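You operate a simulated robot arm through the tools that you are given. There is no shell and no other tool. Be economical: measure what you need, move in short steps, check, and stop when the job is done.

The job below is to be done with a simulated robot arm. You get a single attempt, and the scene is never put back.

JOB
Stack the white carton that says "Caps" from the grey table top on top of the white carton that says "Washers". Take the plain sensor and put it on top of the pink loom. Open the upper bench drawer, put the tall black bracket from the top of the drawer cabinet on the top of the gear bench, then shut the drawer. Press the zero button three times. Take the silver spring and leave it on the green mat by the head cradle. Take the black spring and leave it on the top of the end table. Take the small sleeves carton and leave it on the top of the end table. Any order will do.

It is judged by the outcome, as a careful person would: the job done as asked, and still so three seconds after it is handed in. It fails if anything else is knocked over, pushed out of place, dropped, spilled or broken. A push-on lid holds only when it is set on centred and level and pressed home; a screw cap is set on level and turned clockwise until tight.

ROBOT AND FRAMES
A 6-joint arm with a fingered hand on a trunk, on a base that drives. Base frame: it is fixed to the floor where the robot stands at the start and does not move with it; the origin is under the middle of the robot, x ahead of it, y to its left, z up; the surface under the hand at the start is at about z = 780. Units: mm, rad, N and s.
With the tool pointing down near the work surface it reaches from about 300 to 780 mm from the robot's upright axis, wherever it stands. Its first joint turns from -2.007 to 2.007 rad. Places, roughly: black spring (8x3x2 cm) [600, -4900, 800]; green mat by the head cradle [-1800, -4300, 800]; pink loom (13x6x4 cm) [-3100, 1300, 900]; plain sensor (4x3x3 cm) [500, 700, 800]; silver spring (8x3x2 cm) [600, -4800, 800]; small sleeves carton [-2000, -4500, 750]; tall black bracket (7x3x8 cm) [300, -3800, 500]; top of the end table [-1800, -500, 800]; top of the gear bench [500, -4400, 800]; upper bench drawer [400, -3900, 300]; white carton [500, 0, 750]; zero button [400, -4400, 800]. Payload 4 kg.
The tool frame sits at the grasp point between the pads (the TCP): z along the fingers, y along the line on which they close. The tips reach 26 mm beyond it. Largest opening 164 mm; the body of the gripper starts 73 mm behind the TCP. The gripper is a hand of 5 fingers: y runs from the thumb to the fingers, the wrist lies at [0, 0, -239] in the tool frame, and closing takes about 1.5 s.
Orientation is that of the tool frame in the base frame, as a unit quaternion [w, x, y, z]. With the fingers straight down and closing along the base's y, the tool's x points along the base's -x, its y along +y and its z along -z.

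CONTROLS
- The arm moves only by the tool move_arm. Its argument "rows" is a list of rows, each a list of 2 entries, a list of its own where there are three numbers: the shift along the base's x, y, z in units of 20 mm (1.0 is 20 mm), then the turn, a rotation vector about the base's x, y, z in units of 8 degrees (1.0 is 8 degrees). In form: [[[dx, dy, dz], [wx, wy, wz]], ...]. A call has 1 to 20 rows; each row shifts and turns the commanded pose from where the row before left it. "jaw" is the finger opening in mm, from 0 to 164, set as the call begins (left out, the last holds). A call with a number of a shift or a turn outside -1 to 1 is refused whole. Each row takes 0.2 s and may step no farther than 50 mm and 0.15 rad from the row before; otherwise, or with a gripper value out of range, the whole call is refused. A pose out of reach is approached as far as the arm can. The call stops where the force on the tool passes 40 N (or 10 N more than at its start, if that is more) or the arm is blocked; 0.2 s more then pass. Each finger travels about 45 mm/s and halts on what it meets, pressing with about 24 N; the grip force reading is that of the motor and also rises with nothing between the fingers. The clock runs only during rows and for 0.2 s after the last one: add rows that do not move to give the fingers time. The reply holds the time, the measured pose of the TCP, the force on the tool along the base axes, the opening and the grip force, in the units named above and with some noise, with the torque about the TCP (base axes, N m) and any sound that the robot's microphone picked up.
- Cameras (640 x 400 px; columns grow to the right, rows downward): "scene" is now at [8.9, 196.6, 1738.9]; the picture's right is [0.14, -0.99, 0.00], its down [-0.82, -0.11, -0.57] and it looks along [0.56, 0.08, -0.82] (base axes); focal length 252 px, centre (320, 200). "wrist" rides on the gripper at [50, -70, -93] in the tool frame; the picture's right is [0.81, 0.59, 0.00], its down [-0.43, 0.60, -0.68] and it looks along [-0.40, 0.55, 0.74] (tool axes); focal length 270 px, centre (320, 200). There is no depth. A picture from a camera that has moved, and an enlarged one, comes with that camera's place and axes in the base frame and with its lens.
- snapshot(camera): a new picture of that camera. No time passes.
- move_column(by): slides the trunk up (or, below 0, down) by that many mm; the arm and the scene camera ride with it, the base frame stays. It gives what a move gives, with no picture.
- roll_base(legs): drives the robot by 1 to 6 legs, each [ahead, left, turn to the left] in mm, mm and rad, along the robot's own axes; the way and the turn of a leg run together, so that a leg with both is an arc; at most 1500 mm and 3.142 rad a leg. The arm and the cameras ride along, it lands a little off, and it stops where it bumps. It gives what a move gives.
- move_fingers(finger1, finger2, finger3, finger4, thumb_bend): sets how far each is bent, from 0 (flat) to 100 (curled in); at 30 the hand is open as for a grip, at 70 the pads meet at the TCP. One left out holds its place. A second passes; each finger stops where it meets its share of the squeeze, and holds until it gets a number again. A gripper value or a shape takes the hand back. It gives what a move gives, with no picture; readings hold the bend of each and the force on the fingers (four entries, about 0 where the hand has none), thumb and palm.
- preshape(shape): the hand has 5 fingers and takes this shape, open, in about a second: jaw (thumb against the fingers, like two jaws); tri (thumb and two fingers); tip (a fingertip pinch); poke (one finger out to press); point (the index stretched); flat (the hand flat); cup (the hand cupped); fist (a fist). The gripper value then closes the fingers along that shape, each until it touches; the sizes above hold for jaw. It gives what a move gives, with no picture.
- pan_tilt(pan, tilt): turns the head with the scene camera to pan (to the left, within 2.705 rad either way) and tilt (down, from -0.506 to 1.204), counted from straight ahead of the robot. It gives what a move gives.
- close_up(camera, box): a new picture of the part [left, top, right, bottom] of that camera's present view, enlarged. No time passes.
- finish_job(): hands the job in; it is judged then, once.

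Go step by step. Nothing tells you exact positions but the pictures and the camera data: compare them with the known pose of the tool, close in by small moves and look again before you grip or let go. The budget is 217 turns and 202 pictures, counting those below and the enlarged ones. Unless the task says otherwise, let go and move clear before handing in.

The tools are called as name(argument=value, ...) on one line, values as JSON. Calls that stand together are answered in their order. move_arm: Moves the arm, as the interface text tells. Its arguments: {"type":"object","properties":{"rows":{"type":"array","items":{"type":"array"}},"jaw":{"type":"number"}},"required":["rows"]} The other tools are called the same way: move_column (by) slides the trunk up or down; preshape (shape) gives the hand a shape; move_fingers (finger1, finger2, finger3, finger4, thumb_bend) moves the fingers one by one; roll_base (legs) drives the base; pan_tilt (pan, tilt) turns the head that bears the scene camera; snapshot (camera) takes a picture; close_up (camera, box) takes an enlarged picture of a part of a camera's view; finish_job () hands the job in.

At the start:

```text
time_s: 0.0
eef_pos: [671.8, 250.2, 1033.7]
tcp_rot: [0.0, 0.0, 1.0, 0.0]
ft_force: [0.6, -0.1, 0.0]
moment: [-0.01, 0.01, -0.02]
width: 163.9
finger_force: 0.0
shape: jaw
bend: [30.0, 30.0, 30.0, 30.0, 30.0]
finger forces: [0.0, 0.0, 0.0, 0.0, 0.1, 0.1]
trunk travel left (down, up): [-800.0, 190.0]
robot x, y, heading: [-0.9, -0.6, 0.001]
head pan, tilt: [0.136, 0.969]
```

scene: 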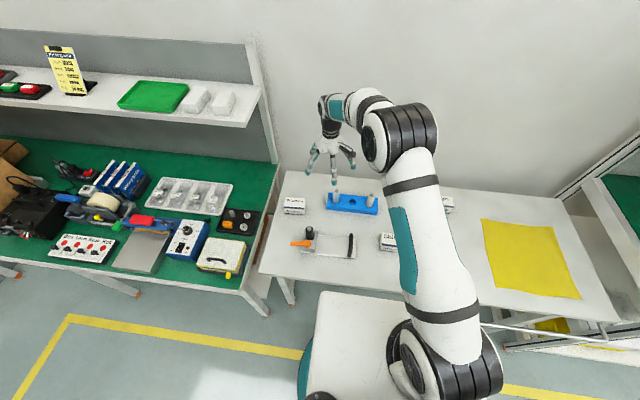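
wrist: 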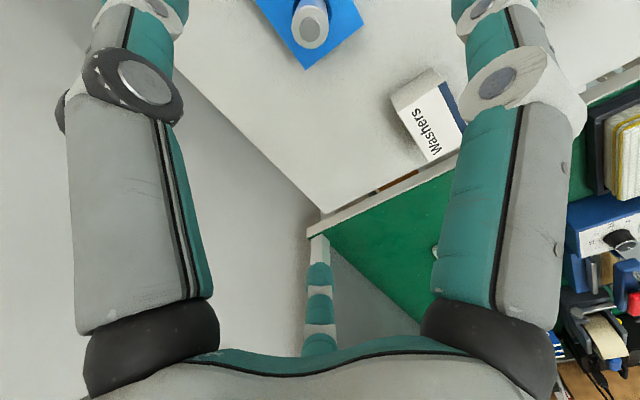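

I see the grey table with a few white cartons and a blue block. I'll look closer to identify the cartons and the sensor on the bench to the left.

close_up(camera="scene", box=[260, 170, 480, 300])

close_up(camera="scene", box=[0, 130, 280, 300])

close_up(camera="scene", box=[140, 160, 280, 290])

```text
2.91 times, centred on (370, 235) of scene
camera zoom: at [8.9, 196.6, 1738.9], right [0.14, -0.99, 0.0], down [-0.82, -0.11, -0.57], along [0.56, 0.08, -0.82], focal length 732 px, centre (174, 98)
```

zoom: 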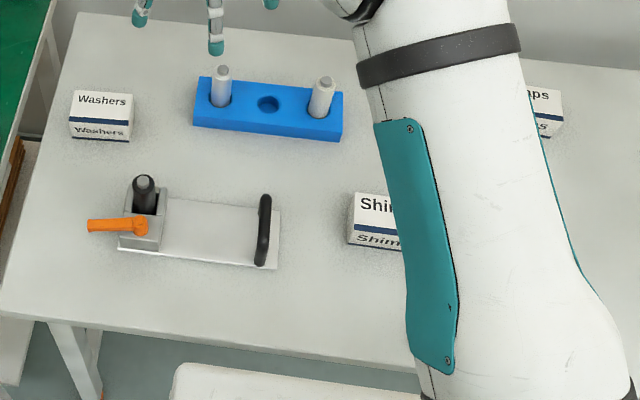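

```text
2.29 times, centred on (140, 215) of scene
camera zoom: at [8.9, 196.6, 1738.9], right [0.14, -0.99, 0.0], down [-0.82, -0.11, -0.57], along [0.56, 0.08, -0.82], focal length 575 px, centre (731, 166)
```

zoom: 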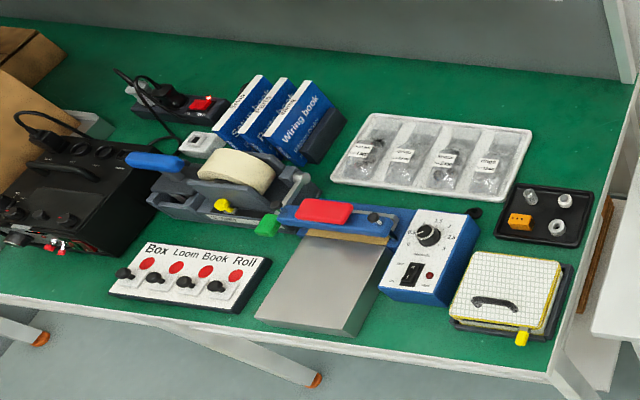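

```text
3.08 times, centred on (210, 225) of scene
camera zoom: at [8.9, 196.6, 1738.9], right [0.14, -0.99, 0.0], down [-0.82, -0.11, -0.57], along [0.56, 0.08, -0.82], focal length 774 px, centre (658, 123)
```

zoom: 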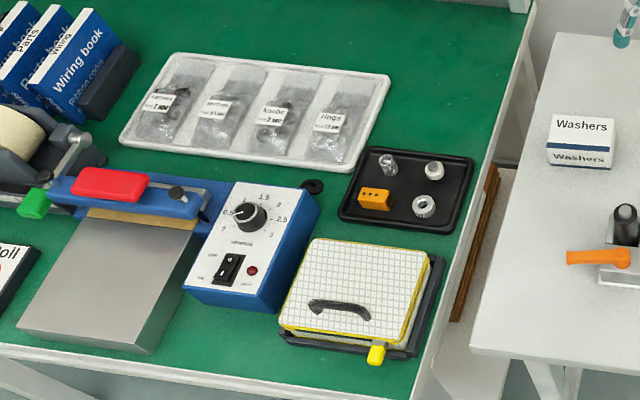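

The cartons are Washers near (595,390), Shims(?) near (470,-10) and Caps near (700,-270). I'll bring the arm to the right to look at the Caps carton.

move_arm(rows=[[[0, -1, 0], [0, 0, 0]], [[0, -1, 0], [0, 0, 0]], [[0, -1, 0], [0, 0, 0]], [[0, -1, 0], [0, 0, 0]], [[0, -1, 0], [0, 0, 0]], [[0, -1, 0], [0, 0, 0]], [[0, -1, 0], [0, 0, 0]], [[0, -1, 0], [0, 0, 0]], [[0, -1, 0], [0, 0, 0]], [[0, -1, 0], [0, 0, 0]], [[0, -1, 0], [0, 0, 0]], [[0, -1, 0], [0, 0, 0]], [[0, -1, 0], [0, 0, 0]], [[0, -1, 0], [0, 0, 0]], [[0, -1, 0], [0, 0, 0]], [[0, -1, 0], [0, 0, 0]], [[0, -1, 0], [0, 0, 0]], [[0, -1, 0], [0, 0, 0]], [[0, -1, 0], [0, 0, 0]], [[0, -1, 0], [0, 0, 0]]])

pan_tilt(pan=-0.2, tilt=0.97)

snapshot(camera="scene")

snapshot(camera="wrist")

```text
time_s: 4.2
eef_pos: [673.0, -150.1, 1033.8]
tcp_rot: [0.0, 0.0, 1.0, -0.001]
ft_force: [-0.5, 0.7, -0.3]
moment: [0.01, 0.0, -0.01]
width: 163.9
finger_force: 0.0
shape: jaw
bend: [30.0, 30.0, 30.0, 30.0, 30.0]
finger forces: [0.0, 0.0, 0.0, 0.1, 0.1, 0.0]
trunk travel left (down, up): [-800.0, 190.0]
robot x, y, heading: [0.4, 1.0, 0.003]
head pan, tilt: [0.136, 0.969]
```

```text
time_s: 5.0
eef_pos: [674.1, -150.1, 1033.2]
tcp_rot: [-0.001, -0.001, 1.0, 0.0]
ft_force: [0.0, 0.3, 0.1]
moment: [0.0, -0.01, 0.0]
width: 163.5
finger_force: 0.2
shape: jaw
bend: [30.0, 30.0, 30.0, 30.0, 30.0]
finger forces: [0.0, 0.1, 0.0, 0.0, 0.1, 0.0]
trunk travel left (down, up): [-800.0, 190.0]
robot x, y, heading: [-2.3, -5.6, 0.001]
head pan, tilt: [-0.201, 0.97]
```

```text
196 pictures are left
camera scene: at [8.0, 172.5, 1738.7], right [-0.2, -0.98, 0.0], down [-0.81, 0.16, -0.56], along [0.55, -0.11, -0.83], focal length 252 px, centre (320, 200)
```

scene: 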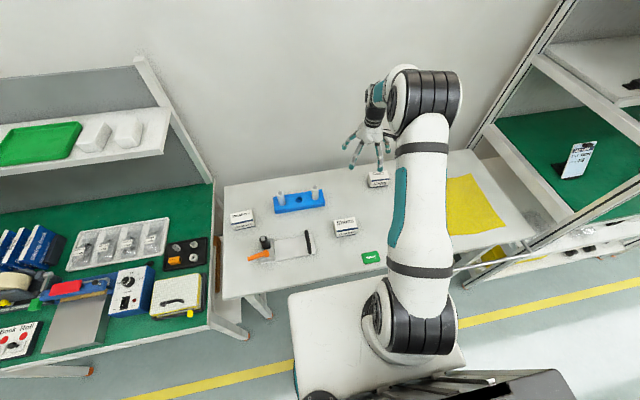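

```text
195 pictures are left
camera wrist: at [622.7, -218.9, 1127.7], right [-0.81, 0.59, 0.0], down [0.43, 0.6, 0.68], along [0.4, 0.55, -0.74], focal length 270 px, centre (320, 200)
```

wrist: 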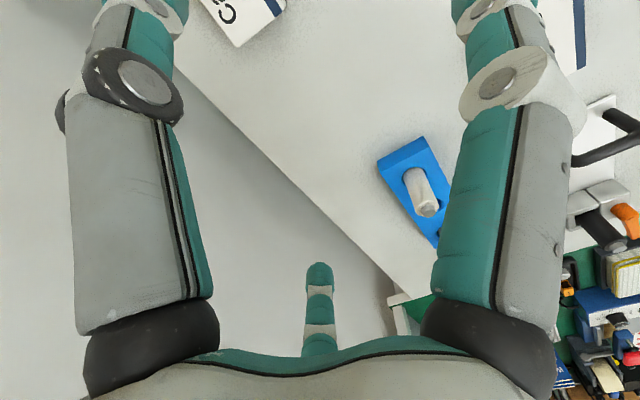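

Caps sits below and slightly right of the hand. I'll zoom in to measure all the cartons.

close_up(camera="scene", box=[340, 150, 420, 200])

close_up(camera="scene", box=[215, 180, 375, 280])

close_up(camera="scene", box=[145, 225, 225, 275])

```text
8.00 times, centred on (380, 175) of scene
camera zoom: at [8.0, 172.5, 1738.7], right [-0.2, -0.98, 0.0], down [-0.81, 0.16, -0.56], along [0.55, -0.11, -0.83], focal length 2012 px, centre (-160, 400)
```

zoom: 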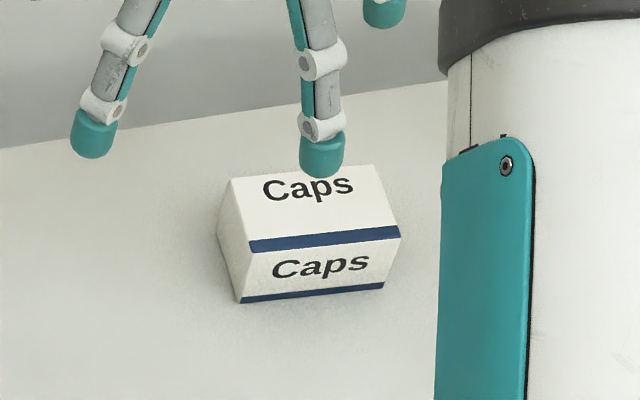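

```text
4.00 times, centred on (295, 230) of scene
camera zoom: at [8.0, 172.5, 1738.7], right [-0.2, -0.98, 0.0], down [-0.81, 0.16, -0.56], along [0.55, -0.11, -0.83], focal length 1006 px, centre (420, 80)
```

zoom: 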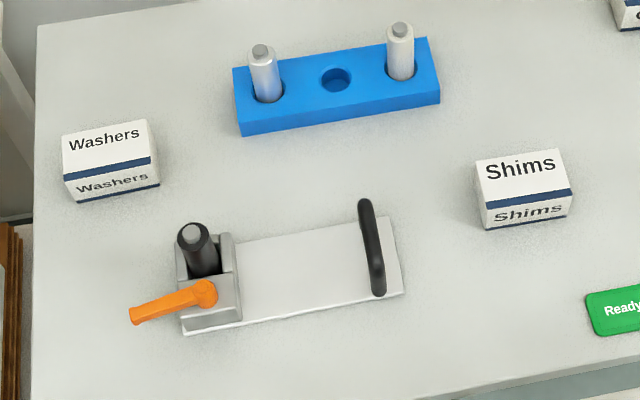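

```text
8.00 times, centred on (185, 250) of scene
camera zoom: at [8.0, 172.5, 1738.7], right [-0.2, -0.98, 0.0], down [-0.81, 0.16, -0.56], along [0.55, -0.11, -0.83], focal length 2012 px, centre (1400, -200)
```

zoom: 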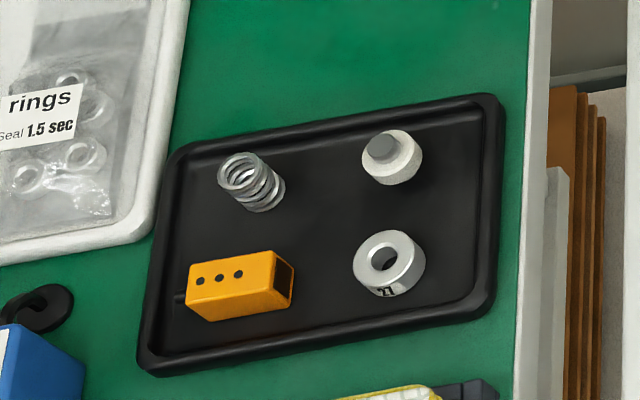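

Caps is about 88×47×58 mm centred near (694,-248), yaw about -4.5°; Washers near (594,384), yaw about +3°. I'll move over Caps and down partway.

move_arm(rows=[[[0.2, -1, 0], [0, 0, -0.2]], [[0.2, -1, 0], [0, 0, -0.2]], [[0.2, -1, 0], [0, 0, -0.16]], [[0.2, -1, -1], [0, 0, 0]], [[0.2, -0.9, -1], [0, 0, 0]], [[0, 0, -1], [0, 0, 0]], [[0, 0, -1], [0, 0, 0]], [[0, 0, -1], [0, 0, 0]], [[0, 0, -1], [0, 0, 0]], [[0, 0, 0], [0, 0, 0]]], jaw=164)

snapshot(camera="wrist")

close_up(camera="scene", box=[340, 120, 500, 220])

```text
time_s: 7.2
eef_pos: [691.8, -248.8, 913.7]
tcp_rot: [0.0, 0.04, 0.999, 0.0]
ft_force: [-0.4, -0.3, -0.2]
moment: [0.01, 0.01, 0.03]
width: 163.8
finger_force: 0.1
shape: jaw
bend: [30.0, 30.0, 30.0, 30.0, 30.0]
finger forces: [0.0, 0.1, 0.0, 0.0, 0.0, 0.0]
trunk travel left (down, up): [-800.0, 190.0]
robot x, y, heading: [-4.7, -1.6, 0.004]
head pan, tilt: [-0.201, 0.97]
```

```text
191 pictures are left
camera wrist: at [636.1, -313.8, 1007.4], right [-0.76, 0.65, 0.0], down [0.48, 0.56, 0.68], along [0.44, 0.52, -0.74], focal length 270 px, centre (320, 200)
```

wrist: 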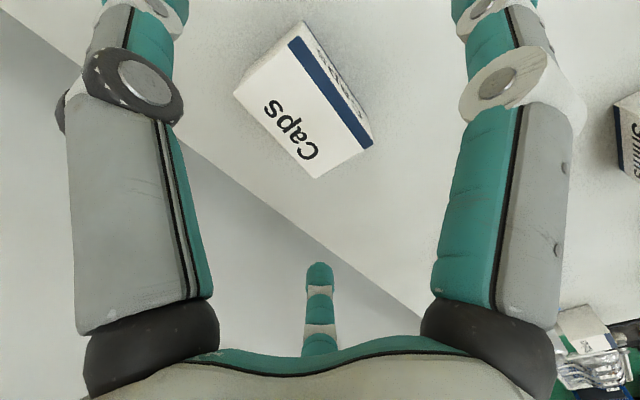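

```text
4.00 times, centred on (420, 170) of scene
camera zoom: at [7.7, 172.5, 1738.7], right [-0.2, -0.98, 0.0], down [-0.81, 0.16, -0.56], along [0.55, -0.11, -0.83], focal length 1006 px, centre (-80, 320)
```

zoom: 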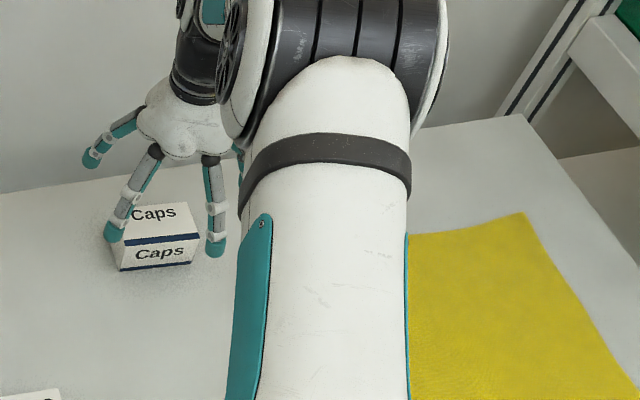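

I want to understand where the fingers actually are around the carton, so I'll zoom on the hand.

close_up(camera="scene", box=[352, 150, 416, 190])

```text
10.00 times, centred on (384, 170) of scene
camera zoom: at [7.7, 172.5, 1738.7], right [-0.2, -0.98, 0.0], down [-0.81, 0.16, -0.56], along [0.55, -0.11, -0.83], focal length 2516 px, centre (-320, 500)
```

zoom: 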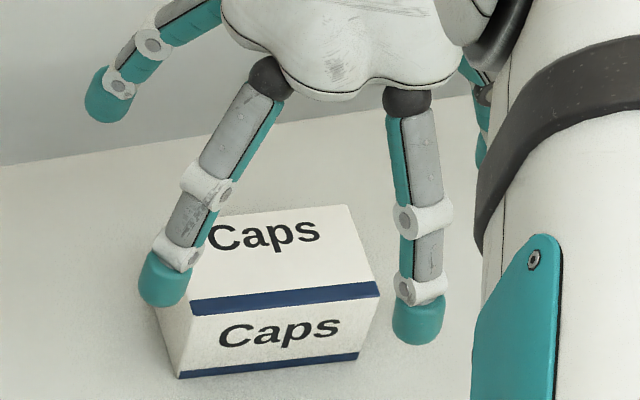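

The hand looks like five fingers spaced radially. Before gripping I'll raise slightly, close partway in the air and look at how the jaw shape closes.

move_arm(rows=[[[0, 0, 1], [0, 0, 0]], [[0, 0, 1], [0, 0, 0]], [[0, 0, 1], [0, 0, 0]], [[0, 0, 0], [0, 0, 0]], [[0, 0, 0], [0, 0, 0]], [[0, 0, 0], [0, 0, 0]], [[0, 0, 0], [0, 0, 0]], [[0, 0, 0], [0, 0, 0]]], jaw=50)

snapshot(camera="wrist")

close_up(camera="scene", box=[352, 130, 432, 180])

```text
time_s: 9.0
eef_pos: [691.7, -248.7, 973.8]
tcp_rot: [0.001, 0.04, 0.999, -0.001]
ft_force: [-0.7, 0.4, 0.5]
moment: [-0.01, -0.02, -0.02]
width: 50.4
finger_force: 0.0
shape: jaw
bend: [47.0, 47.0, 47.0, 47.0, 70.0]
finger forces: [0.0, 0.0, 0.0, 0.0, 0.0, 0.1]
trunk travel left (down, up): [-800.0, 190.0]
robot x, y, heading: [0.4, 0.3, -0.004]
head pan, tilt: [-0.201, 0.97]
```

```text
188 pictures are left
camera wrist: at [636.2, -313.4, 1067.4], right [-0.76, 0.65, 0.0], down [0.48, 0.56, 0.68], along [0.44, 0.52, -0.74], focal length 270 px, centre (320, 200)
```

wrist: 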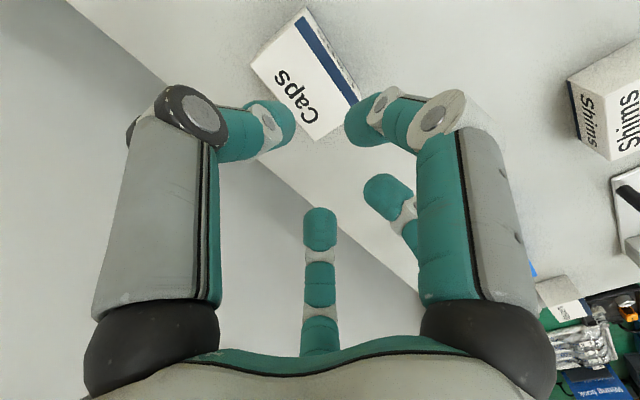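

```text
8.00 times, centred on (392, 155) of scene
camera zoom: at [8.0, 172.4, 1738.7], right [-0.2, -0.98, 0.0], down [-0.81, 0.16, -0.56], along [0.55, -0.11, -0.83], focal length 2012 px, centre (-256, 560)
```

zoom: 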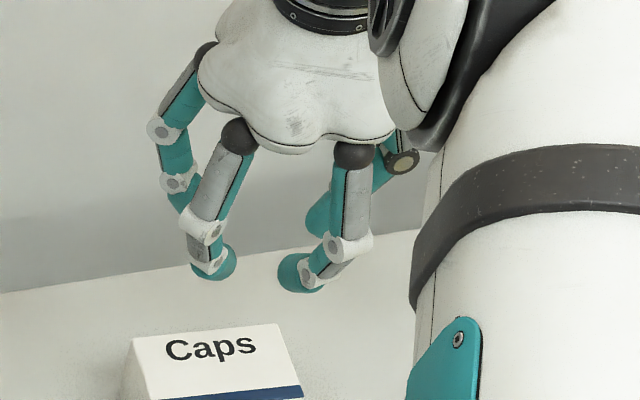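

The fingers close radially but one is hidden. Another zoom of the hand from both cameras will tell whether it's five-fold symmetric.

close_up(camera="scene", box=[368, 138, 400, 158])

close_up(camera="wrist", box=[120, 80, 440, 280])

```text
16.00 times, centred on (384, 148) of scene
camera zoom: at [8.0, 172.4, 1738.7], right [-0.2, -0.98, 0.0], down [-0.81, 0.16, -0.56], along [0.55, -0.11, -0.83], focal length 4025 px, centre (-704, 1032)
```

zoom: 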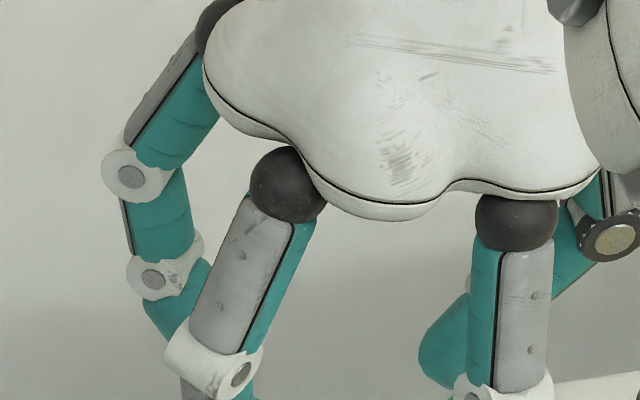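

```text
2.00 times, centred on (280, 180) of wrist
camera zoom: at [636.2, -313.4, 1067.4], right [-0.76, 0.65, 0.0], down [0.48, 0.56, 0.68], along [0.44, 0.52, -0.74], focal length 541 px, centre (400, 240)
```

zoom: 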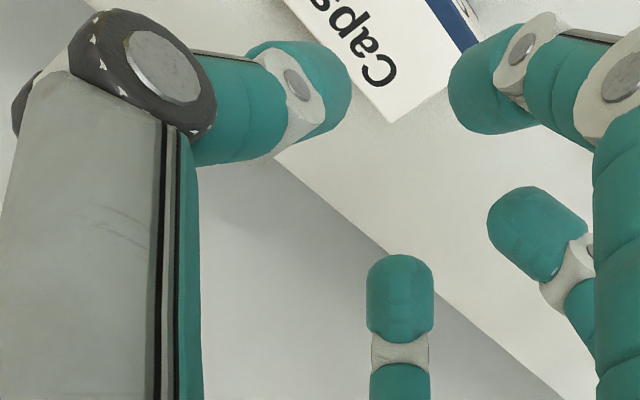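

I'll turn the hand 90° so the thumb faces the carton's long side: a better grip, and the scene camera then sees the remaining finger.

move_arm(rows=[[[0, 0, 0], [0, 0, -1]], [[0, 0, 0], [0, 0, -1]], [[0, 0, 0], [0, 0, -1]], [[0, 0, 0], [0, 0, -1]], [[0, 0, 0], [0, 0, -1]], [[0, 0, 0], [0, 0, -1]], [[0, 0, 0], [0, 0, -1]], [[0, 0, 0], [0, 0, -1]], [[0, 0, 0], [0, 0, -1]], [[0, 0, 0], [0, 0, -1]], [[0, 0, 0], [0, 0, -1]], [[0, 0, 0], [0, 0, -0.25]], [[0, 0, 0], [0, 0, 0]]], jaw=100)

snapshot(camera="wrist")

close_up(camera="scene", box=[352, 130, 416, 170])

```text
time_s: 11.8
eef_pos: [693.4, -247.9, 974.3]
tcp_rot: [0.0, 0.734, 0.679, 0.0]
ft_force: [-0.9, 1.0, -1.5]
moment: [0.02, 0.02, 0.0]
width: 99.3
finger_force: 0.0
shape: jaw
bend: [33.0, 33.0, 33.0, 33.0, 70.0]
finger forces: [0.1, 0.0, 0.0, 0.1, 0.1, 0.1]
trunk travel left (down, up): [-800.0, 190.0]
robot x, y, heading: [-4.8, 1.7, -0.004]
head pan, tilt: [-0.201, 0.97]
```

```text
184 pictures are left
camera wrist: at [627.6, -191.9, 1067.3], right [0.65, 0.76, 0.0], down [0.56, -0.48, 0.68], along [0.51, -0.44, -0.74], focal length 270 px, centre (320, 200)
```

wrist: 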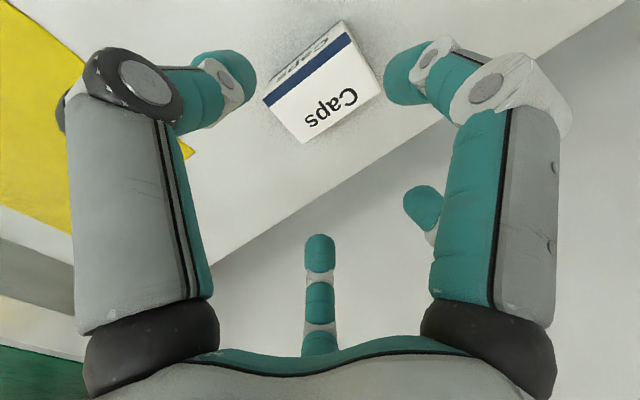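

```text
10.00 times, centred on (384, 150) of scene
camera zoom: at [8.0, 172.4, 1738.7], right [-0.2, -0.98, 0.0], down [-0.81, 0.16, -0.56], along [0.55, -0.11, -0.83], focal length 2516 px, centre (-320, 700)
```

zoom: 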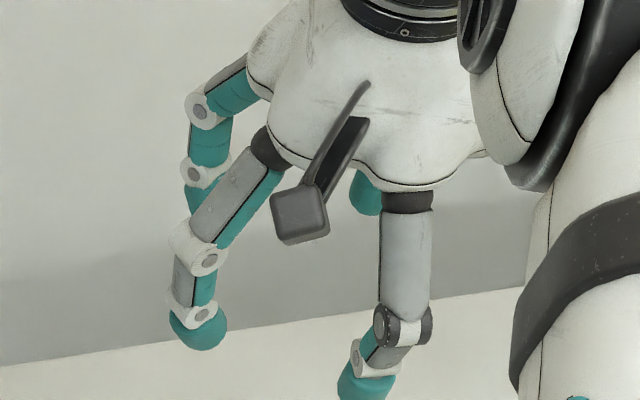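

All pads close to equal distance from the TCP. I'll try the "tri" shape to see if it gives thumb against two fingers, which suits small boxes better.

preshape(shape="tri")

snapshot(camera="wrist")

close_up(camera="scene", box=[352, 130, 416, 170])

```text
time_s: 12.7
eef_pos: [693.7, -247.7, 973.6]
tcp_rot: [0.0, 0.734, 0.679, 0.001]
ft_force: [0.6, 1.1, 0.7]
moment: [0.01, 0.0, -0.01]
width: 163.7
finger_force: 0.1
shape: tri
bend: [14.0, 30.0, 30.0, 14.0, 30.0]
finger forces: [0.1, 0.0, 0.1, 0.0, 0.0, 0.0]
trunk travel left (down, up): [-800.0, 190.0]
robot x, y, heading: [0.2, -0.8, -0.0]
head pan, tilt: [-0.201, 0.97]
```

```text
182 pictures are left
camera wrist: at [627.6, -192.0, 1067.4], right [0.65, 0.76, 0.0], down [0.56, -0.48, 0.68], along [0.52, -0.44, -0.74], focal length 270 px, centre (320, 200)
```

wrist: 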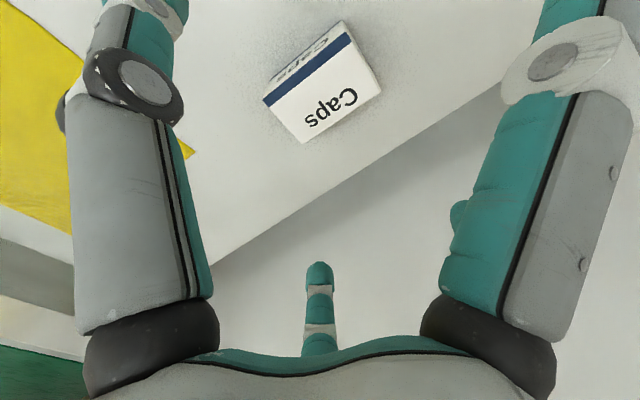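

```text
10.00 times, centred on (384, 150) of scene
camera zoom: at [8.0, 172.4, 1738.7], right [-0.2, -0.98, 0.0], down [-0.81, 0.16, -0.56], along [0.55, -0.11, -0.83], focal length 2516 px, centre (-320, 700)
```

zoom: 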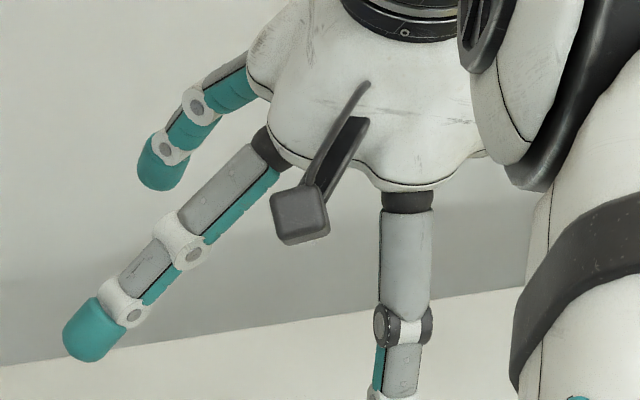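

Tri gives the thumb against two fingers with the others splayed back – good. I'll descend around Caps with the closing line across its short side.

move_arm(rows=[[[0, 0, -1], [0, 0, 0]], [[0, 0, -1], [0, 0, 0]], [[0, 0, -1], [0, 0, 0]], [[0, 0, -1], [0, 0, 0]], [[0, 0, -1], [0, 0, 0]], [[0, 0, -1], [0, 0, 0]], [[0, 0, 0], [0, 0, 0]]])

snapshot(camera="wrist")

close_up(camera="scene", box=[340, 140, 420, 190])

```text
time_s: 14.3
eef_pos: [691.7, -248.3, 855.2]
tcp_rot: [0.001, 0.735, 0.678, 0.0]
ft_force: [0.4, -0.5, 0.3]
moment: [-0.03, -0.02, 0.03]
width: 163.8
finger_force: 0.1
shape: tri
bend: [14.0, 30.0, 30.0, 14.0, 30.0]
finger forces: [0.0, 0.0, 0.1, 0.0, 0.1, 0.1]
trunk travel left (down, up): [-800.0, 190.0]
robot x, y, heading: [0.3, -0.2, -0.003]
head pan, tilt: [-0.201, 0.97]
```

```text
180 pictures are left
camera wrist: at [625.7, -191.5, 948.2], right [0.65, 0.76, 0.0], down [0.56, -0.48, 0.68], along [0.52, -0.44, -0.74], focal length 270 px, centre (320, 200)
```

wrist: 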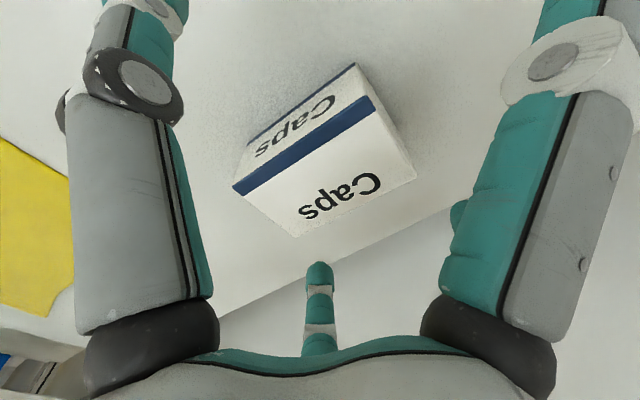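

```text
8.00 times, centred on (380, 165) of scene
camera zoom: at [7.8, 172.5, 1738.7], right [-0.2, -0.98, 0.0], down [-0.81, 0.16, -0.56], along [0.55, -0.11, -0.83], focal length 2012 px, centre (-160, 480)
```

zoom: 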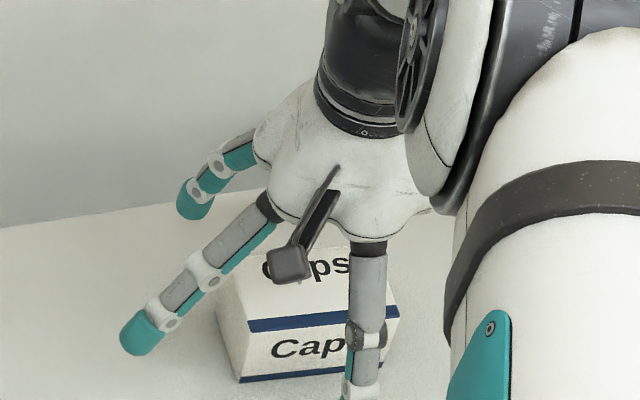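

Carton centred in the grip. Lowering 40 mm and closing.

move_arm(rows=[[[0, 0.2, -1], [0, 0, 0]], [[0, 0, -1], [0, 0, 0]], [[0, 0, 0], [0, 0, 0]]])

move_arm(rows=[[[0, 0, 0], [0, 0, 0]], [[0, 0, 0], [0, 0, 0]], [[0, 0, 0], [0, 0, 0]], [[0, 0, 0], [0, 0, 0]], [[0, 0, 0], [0, 0, 0]], [[0, 0, 0], [0, 0, 0]], [[0, 0, 0], [0, 0, 0]], [[0, 0, 0], [0, 0, 0]], [[0, 0, 0], [0, 0, 0]], [[0, 0, 0], [0, 0, 0]]], jaw=30)

snapshot(camera="wrist")

close_up(camera="scene", box=[340, 140, 420, 190])

```text
time_s: 15.1
eef_pos: [690.9, -244.9, 812.8]
tcp_rot: [0.0, 0.734, 0.679, 0.0]
ft_force: [1.0, 0.1, -0.1]
moment: [-0.03, -0.01, -0.03]
width: 164.2
finger_force: 0.0
shape: tri
bend: [14.0, 30.0, 30.0, 14.0, 30.0]
finger forces: [0.0, 0.0, 0.0, 0.1, 0.0, 0.1]
trunk travel left (down, up): [-800.0, 190.0]
robot x, y, heading: [-0.7, 0.7, 0.001]
head pan, tilt: [-0.201, 0.97]
```

```text
time_s: 17.3
eef_pos: [690.0, -245.2, 812.9]
tcp_rot: [-0.001, 0.734, 0.679, 0.0]
ft_force: [0.3, 0.7, -0.5]
moment: [-0.01, -0.03, 0.06]
width: 59.4
finger_force: 24.3
shape: tri
bend: [27.0, 45.0, 44.0, 27.0, 70.0]
finger forces: [0.0, 11.2, 10.8, 0.0, 22.1, 0.0]
trunk travel left (down, up): [-800.0, 190.0]
robot x, y, heading: [-0.7, -0.7, -0.001]
head pan, tilt: [-0.201, 0.97]
```

```text
178 pictures are left
camera wrist: at [625.3, -188.5, 907.2], right [0.65, 0.76, 0.0], down [0.56, -0.48, 0.68], along [0.51, -0.44, -0.74], focal length 270 px, centre (320, 200)
```

wrist: 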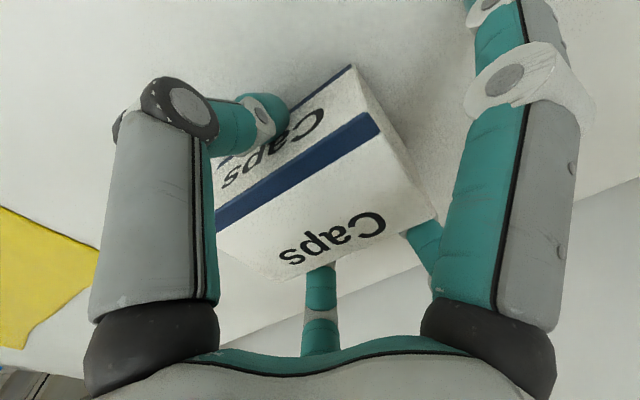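

```text
8.00 times, centred on (380, 165) of scene
camera zoom: at [8.1, 172.3, 1738.7], right [-0.2, -0.98, 0.0], down [-0.81, 0.16, -0.56], along [0.55, -0.11, -0.83], focal length 2012 px, centre (-160, 480)
```

zoom: 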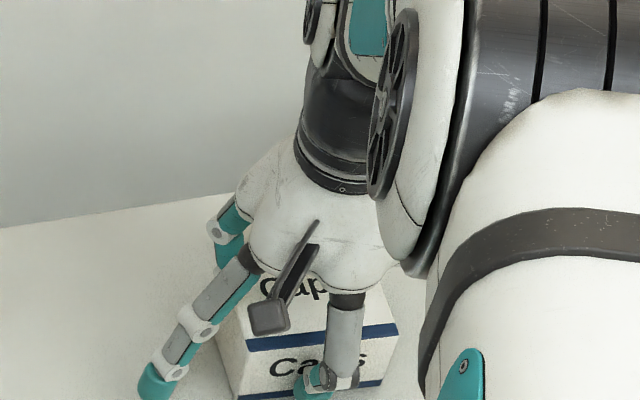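

Gripped firmly. Lifting and carrying left toward Washers.

move_arm(rows=[[[0, 0, 1], [0, 0, 0]], [[0, 0, 1], [0, 0, 0]], [[0, 0, 1], [0, 0, 0]], [[0, 0, 1], [0, 0, 0]], [[0, 0, 1], [0, 0, 0]], [[0, 0, 1], [0, 0, 0]], [[0, 0, 1], [0, 0, 0]], [[0, 0, 1], [0, 0, 0.14]], [[-0.3, 1, 0], [0, 0, 0.2]], [[-0.3, 1, 0], [0, 0, 0.2]], [[-0.3, 1, 0], [0, 0, 0.2]], [[-0.3, 1, 0], [0, 0, 0.2]], [[-0.3, 1, 0], [0, 0, 0]], [[-0.3, 1, 0], [0, 0, 0]], [[-0.3, 1, 0], [0, 0, 0]], [[-0.3, 1, 0], [0, 0, 0]], [[-0.3, 1, 0], [0, 0, 0]], [[-0.3, 1, 0], [0, 0, 0]], [[-0.3, 1, 0], [0, 0, 0]], [[-0.3, 1, 0], [0, 0, 0]]])

move_arm(rows=[[[-0.1, 1, 0], [0, 0, 0]], [[-0.1, 1, 0], [0, 0, 0]], [[-0.1, 1, 0], [0, 0, 0]], [[-0.1, 1, 0], [0, 0, 0]], [[-0.1, 1, 0], [0, 0, 0]], [[-0.1, 1, 0], [0, 0, 0]], [[-0.1, 1, 0], [0, 0, 0]], [[-0.1, 1, 0], [0, 0, 0]], [[-0.1, 1, 0], [0, 0, 0]], [[-0.1, 1, 0], [0, 0, 0]], [[0, 1, 0], [0, 0, 0]], [[0, 1, 0], [0, 0, 0]], [[0, 1, 0], [0, 0, 0]], [[0, 1, 0], [0, 0, 0]], [[0, 1, 0], [0, 0, 0]], [[0, 1, 0], [0, 0, 0]], [[0, 1, 0], [0, 0, 0]], [[0, 1, 0], [0, 0, 0]], [[0, 0, 0], [0, 0, 0]]])

snapshot(camera="wrist")

snapshot(camera="scene")

```text
time_s: 21.5
eef_pos: [620.7, -2.6, 974.4]
tcp_rot: [0.0, 0.688, 0.726, 0.0]
ft_force: [0.6, -0.3, -1.8]
moment: [-0.03, 0.01, -0.02]
width: 59.2
finger_force: 24.1
shape: tri
bend: [28.0, 45.0, 44.0, 28.0, 70.0]
finger forces: [0.0, 11.2, 10.8, 0.0, 22.1, 0.1]
trunk travel left (down, up): [-800.0, 190.0]
robot x, y, heading: [-2.4, 5.0, 0.001]
head pan, tilt: [-0.201, 0.97]
```

```text
time_s: 25.5
eef_pos: [601.4, 356.2, 972.7]
tcp_rot: [0.0, 0.689, 0.725, 0.0]
ft_force: [0.2, 0.9, -0.4]
moment: [0.0, 0.05, -0.02]
width: 58.9
finger_force: 24.1
shape: tri
bend: [28.0, 45.0, 44.0, 28.0, 70.0]
finger forces: [0.0, 11.2, 10.9, 0.1, 22.0, 0.1]
trunk travel left (down, up): [-800.0, 190.0]
robot x, y, heading: [-3.6, 0.6, -0.003]
head pan, tilt: [-0.201, 0.97]
```

```text
176 pictures are left
camera wrist: at [527.9, 403.7, 1067.1], right [0.54, 0.84, 0.0], down [0.62, -0.4, 0.68], along [0.57, -0.37, -0.74], focal length 270 px, centre (320, 200)
```

wrist: 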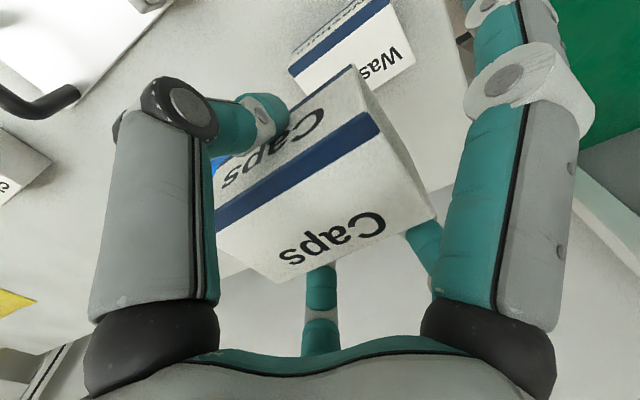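

```text
175 pictures are left
camera scene: at [8.1, 172.4, 1738.7], right [-0.2, -0.98, 0.0], down [-0.81, 0.16, -0.56], along [0.55, -0.11, -0.83], focal length 252 px, centre (320, 200)
```

scene: 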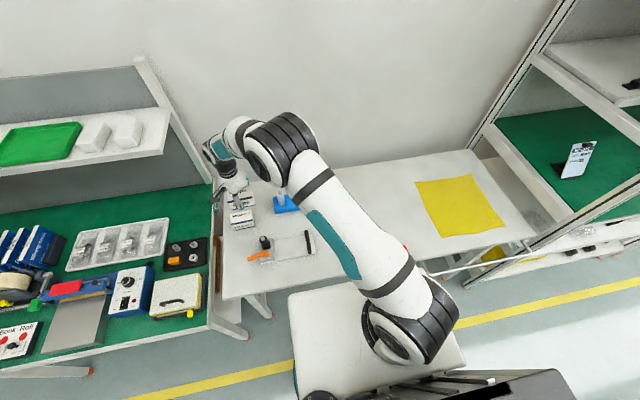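

Caps is held steadily; Washers is under it. I'll zoom in to work out the alignment between the two cartons.

close_up(camera="scene", box=[200, 160, 280, 210])

close_up(camera="scene", box=[224, 180, 264, 205])

```text
8.00 times, centred on (240, 185) of scene
camera zoom: at [8.1, 172.4, 1738.7], right [-0.2, -0.98, 0.0], down [-0.81, 0.16, -0.56], along [0.55, -0.11, -0.83], focal length 2012 px, centre (960, 320)
```

zoom: 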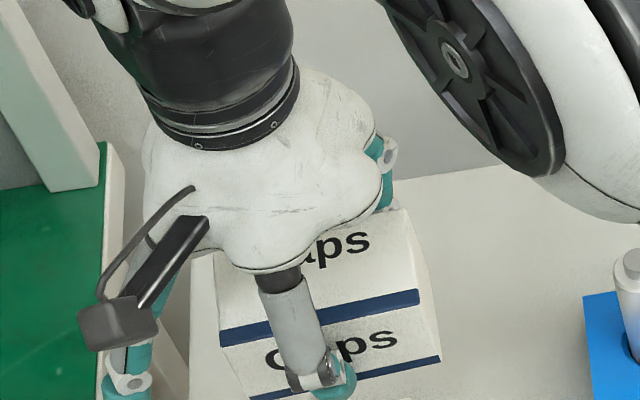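

```text
16.00 times, centred on (244, 192) of scene
camera zoom: at [8.1, 172.4, 1738.7], right [-0.2, -0.98, 0.0], down [-0.81, 0.16, -0.56], along [0.55, -0.11, -0.83], focal length 4025 px, centre (1536, 320)
```

zoom: 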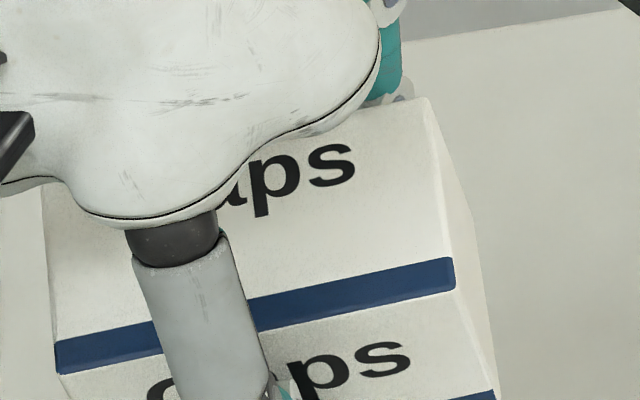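

Refined: cartons are about 92×57×47 mm; I need about +34 mm in y and a -3° turn. Moving over, then lowering to just above.

move_arm(rows=[[[0, 0.85, 0], [0, 0, -0.2]], [[0, 0.85, 0], [0, 0, -0.15]], [[0, 0, -1], [0, 0, 0]], [[0, 0, -1], [0, 0, 0]], [[0, 0, -1], [0, 0, 0]], [[0, 0, -1], [0, 0, 0]], [[0, 0, -0.5], [0, 0, 0]], [[0, 0, 0], [0, 0, 0]]])

close_up(camera="scene", box=[208, 185, 272, 225])

snapshot(camera="wrist")

```text
time_s: 27.3
eef_pos: [599.3, 390.5, 884.3]
tcp_rot: [0.0, 0.706, 0.709, 0.001]
ft_force: [-0.1, 0.3, -2.3]
moment: [0.01, -0.04, -0.03]
width: 58.7
finger_force: 24.2
shape: tri
bend: [28.0, 45.0, 44.0, 28.0, 70.0]
finger forces: [0.0, 11.3, 11.0, 0.1, 22.1, 0.0]
trunk travel left (down, up): [-800.0, 190.0]
robot x, y, heading: [-0.1, -4.7, 0.0]
head pan, tilt: [-0.201, 0.97]
```

```text
10.00 times, centred on (240, 205) of scene
camera zoom: at [8.1, 172.8, 1738.7], right [-0.2, -0.98, 0.0], down [-0.81, 0.16, -0.56], along [0.55, -0.11, -0.83], focal length 2516 px, centre (1120, 150)
```

zoom: 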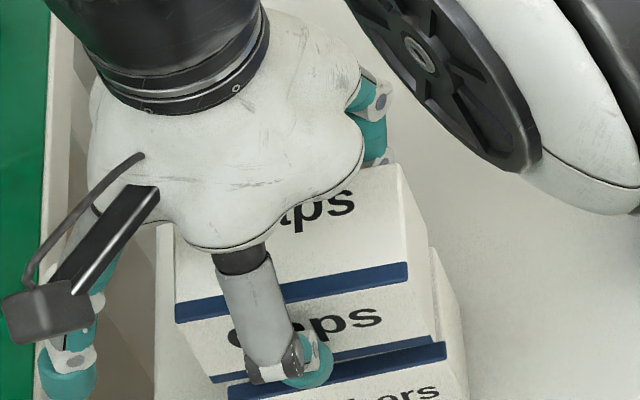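

```text
171 pictures are left
camera wrist: at [529.8, 440.1, 977.7], right [0.58, 0.81, 0.0], down [0.6, -0.43, 0.68], along [0.55, -0.4, -0.74], focal length 270 px, centre (320, 200)
```

wrist: 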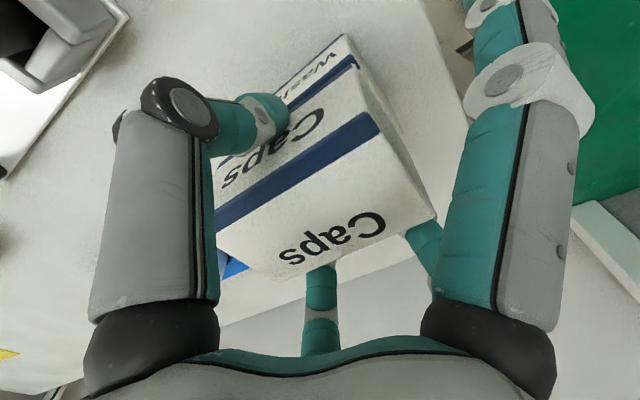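

Projected alignment after lowering is within about 2 mm. Lowering gently onto Washers.

move_arm(rows=[[[0, 0, -0.5], [0, 0, 0]], [[0, 0, -0.4], [0, 0, 0]], [[0, 0, -0.15], [0, 0, 0]], [[0, 0, -0.15], [0, 0, 0]], [[0, 0, 0], [0, 0, 0]]])

close_up(camera="scene", box=[208, 185, 272, 225])

```text
time_s: 28.5
eef_pos: [599.4, 389.9, 862.6]
tcp_rot: [0.001, 0.706, 0.708, 0.002]
ft_force: [0.6, 1.5, 16.3]
moment: [0.03, 0.08, -0.03]
width: 59.2
finger_force: 24.3
shape: tri
bend: [28.0, 45.0, 44.0, 28.0, 70.0]
finger forces: [0.1, 13.4, 12.8, 0.0, 25.9, 0.0]
trunk travel left (down, up): [-800.0, 190.0]
robot x, y, heading: [1.9, 1.4, -0.003]
head pan, tilt: [-0.201, 0.97]
```

```text
10.00 times, centred on (240, 205) of scene
camera zoom: at [6.2, 171.6, 1739.1], right [-0.2, -0.98, 0.0], down [-0.81, 0.16, -0.57], along [0.55, -0.11, -0.82], focal length 2516 px, centre (1120, 150)
```

zoom: 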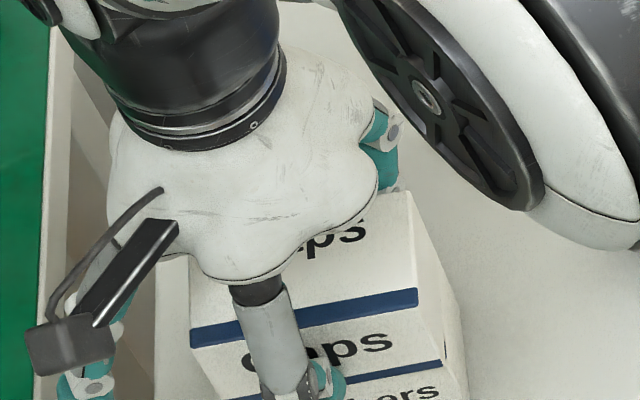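

Contact felt and aligned. Opening and rising.

move_arm(rows=[[[0, 0, 0.1], [0, 0, 0]], [[0, 0, 0], [0, 0, 0]], [[0, 0, 0], [0, 0, 0]], [[0, 0, 0], [0, 0, 0]], [[0, 0, 0], [0, 0, 0]], [[0, 0, 0], [0, 0, 0]], [[0, 0, 0], [0, 0, 0]], [[0, 0, 0], [0, 0, 0]], [[0, 0, 1], [0, 0, 0]], [[0, 0, 1], [0, 0, 0]], [[0, 0, 1], [0, 0, 0]], [[0, 0, 1], [0, 0, 0]], [[0, 0, 1], [0, 0, 0]], [[0, 0, 1], [0, 0, 0]], [[0, 0, 1], [0, 0, 0]]], jaw=164)

close_up(camera="scene", box=[200, 170, 280, 220])

close_up(camera="scene", box=[160, 235, 208, 265])

```text
time_s: 31.7
eef_pos: [599.0, 389.8, 1003.2]
tcp_rot: [0.0, 0.705, 0.709, 0.0]
ft_force: [-0.3, 0.3, 0.0]
moment: [-0.01, -0.01, -0.01]
width: 164.0
finger_force: 0.0
shape: tri
bend: [14.0, 30.0, 30.0, 14.0, 30.0]
finger forces: [0.0, 0.0, 0.1, 0.0, 0.0, 0.0]
trunk travel left (down, up): [-800.0, 190.0]
robot x, y, heading: [0.8, 1.7, 0.003]
head pan, tilt: [-0.201, 0.97]
```

```text
8.00 times, centred on (240, 195) of scene
camera zoom: at [7.6, 172.4, 1738.7], right [-0.2, -0.98, 0.0], down [-0.81, 0.16, -0.56], along [0.55, -0.11, -0.83], focal length 2012 px, centre (960, 240)
```

zoom: 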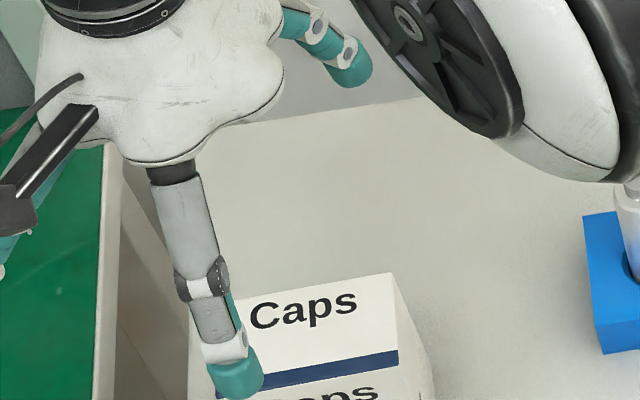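

```text
13.33 times, centred on (184, 250) of scene
camera zoom: at [7.6, 172.4, 1738.7], right [-0.2, -0.98, 0.0], down [-0.81, 0.16, -0.56], along [0.55, -0.11, -0.83], focal length 3354 px, centre (2133, -467)
```

zoom: 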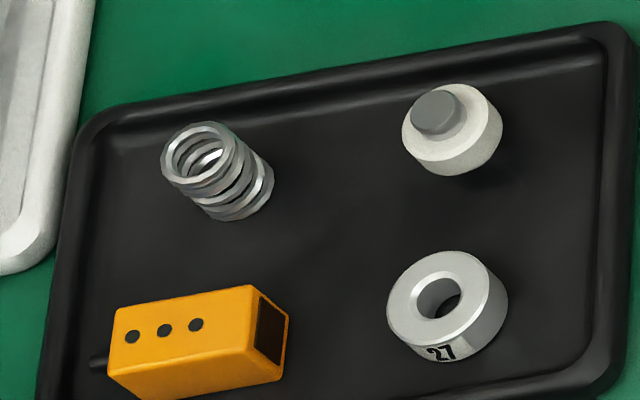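

Caps is stacked. The plain sensor is the orange box in the tray near (471,653); it's slightly out of reach, so I'll back up and shift left.

roll_base(legs=[[-200, 0, 0], [0, 450, 0]])

pan_tilt(pan=0.1, tilt=0.97)

snapshot(camera="scene")

```text
time_s: 35.6
eef_pos: [403.7, 826.0, 1001.6]
tcp_rot: [0.0, 0.709, 0.705, 0.0]
ft_force: [-0.9, 0.1, 0.3]
moment: [-0.02, -0.01, -0.02]
width: 163.8
finger_force: 0.1
shape: tri
bend: [14.0, 30.0, 30.0, 14.0, 30.0]
finger forces: [0.0, 0.0, 0.1, 0.0, 0.1, 0.0]
trunk travel left (down, up): [-800.0, 190.0]
robot x, y, heading: [-199.2, 441.7, -0.009]
head pan, tilt: [-0.201, 0.97]
```

```text
time_s: 36.4
eef_pos: [404.8, 825.5, 1001.8]
tcp_rot: [0.0, 0.709, 0.705, 0.0]
ft_force: [-0.7, 0.5, 0.3]
moment: [0.02, -0.02, -0.02]
width: 164.1
finger_force: 0.0
shape: tri
bend: [14.0, 30.0, 30.0, 14.0, 30.0]
finger forces: [0.1, 0.0, 0.0, 0.1, 0.0, 0.0]
trunk travel left (down, up): [-800.0, 190.0]
robot x, y, heading: [-204.0, 442.5, -0.012]
head pan, tilt: [0.099, 0.97]
```

```text
167 pictures are left
camera scene: at [-189.7, 635.6, 1738.7], right [0.09, -1.0, 0.0], down [-0.82, -0.07, -0.56], along [0.56, 0.05, -0.83], focal length 252 px, centre (320, 200)
```

scene: 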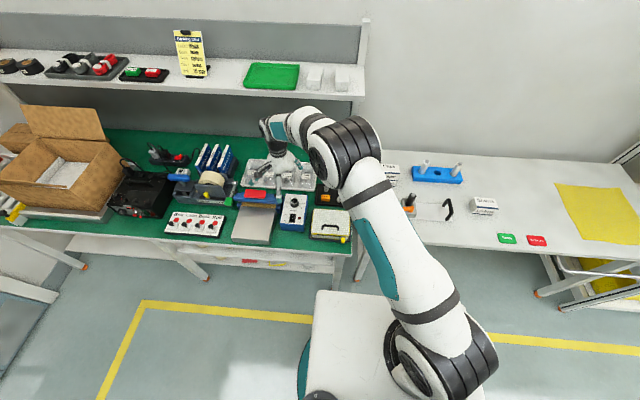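

Now moving the hand above the sensor in the tray.

move_arm(rows=[[[0.4, -1, 0], [0, 0, 0]], [[0.4, -1, 0], [0, 0, 0]], [[0.4, -1, 0], [0, 0, 0]], [[0.4, -1, 0], [0, 0, 0]], [[0.4, -1, 0], [0, 0, 0]], [[0.4, -1, 0], [0, 0, 0]], [[0.4, -1, 0], [0, 0, 0]], [[0.4, -1, 0], [0, 0, 0]], [[0.1, -0.5, 0], [0, 0, 0]], [[0, 0, -1], [0, 0, 0]], [[0, 0, -1], [0, 0, 0]], [[0, 0, -1], [0, 0, 0]], [[0, 0, 0], [0, 0, 0]]])

snapshot(camera="wrist")

close_up(camera="scene", box=[240, 150, 400, 250])

```text
time_s: 39.2
eef_pos: [470.0, 655.7, 940.9]
tcp_rot: [0.001, 0.71, 0.704, -0.001]
ft_force: [0.3, 0.1, -0.5]
moment: [-0.01, 0.03, -0.02]
width: 163.8
finger_force: 0.0
shape: tri
bend: [14.0, 30.0, 30.0, 14.0, 30.0]
finger forces: [0.1, 0.0, 0.0, 0.1, 0.1, 0.0]
trunk travel left (down, up): [-800.0, 190.0]
robot x, y, heading: [-203.9, 444.0, -0.009]
head pan, tilt: [0.099, 0.97]
```

```text
166 pictures are left
camera wrist: at [400.6, 707.5, 1034.9], right [0.59, 0.81, 0.0], down [0.59, -0.44, 0.68], along [0.55, -0.4, -0.74], focal length 270 px, centre (320, 200)
```

wrist: 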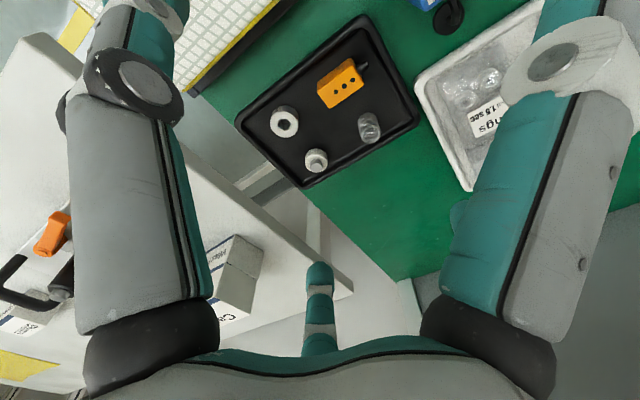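

```text
4.00 times, centred on (320, 200) of scene
camera zoom: at [-190.0, 635.4, 1738.7], right [0.09, -1.0, 0.0], down [-0.82, -0.07, -0.56], along [0.56, 0.05, -0.83], focal length 1006 px, centre (320, 200)
```

zoom: 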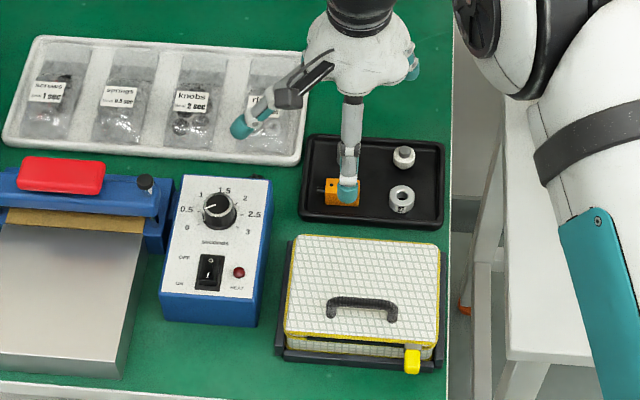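

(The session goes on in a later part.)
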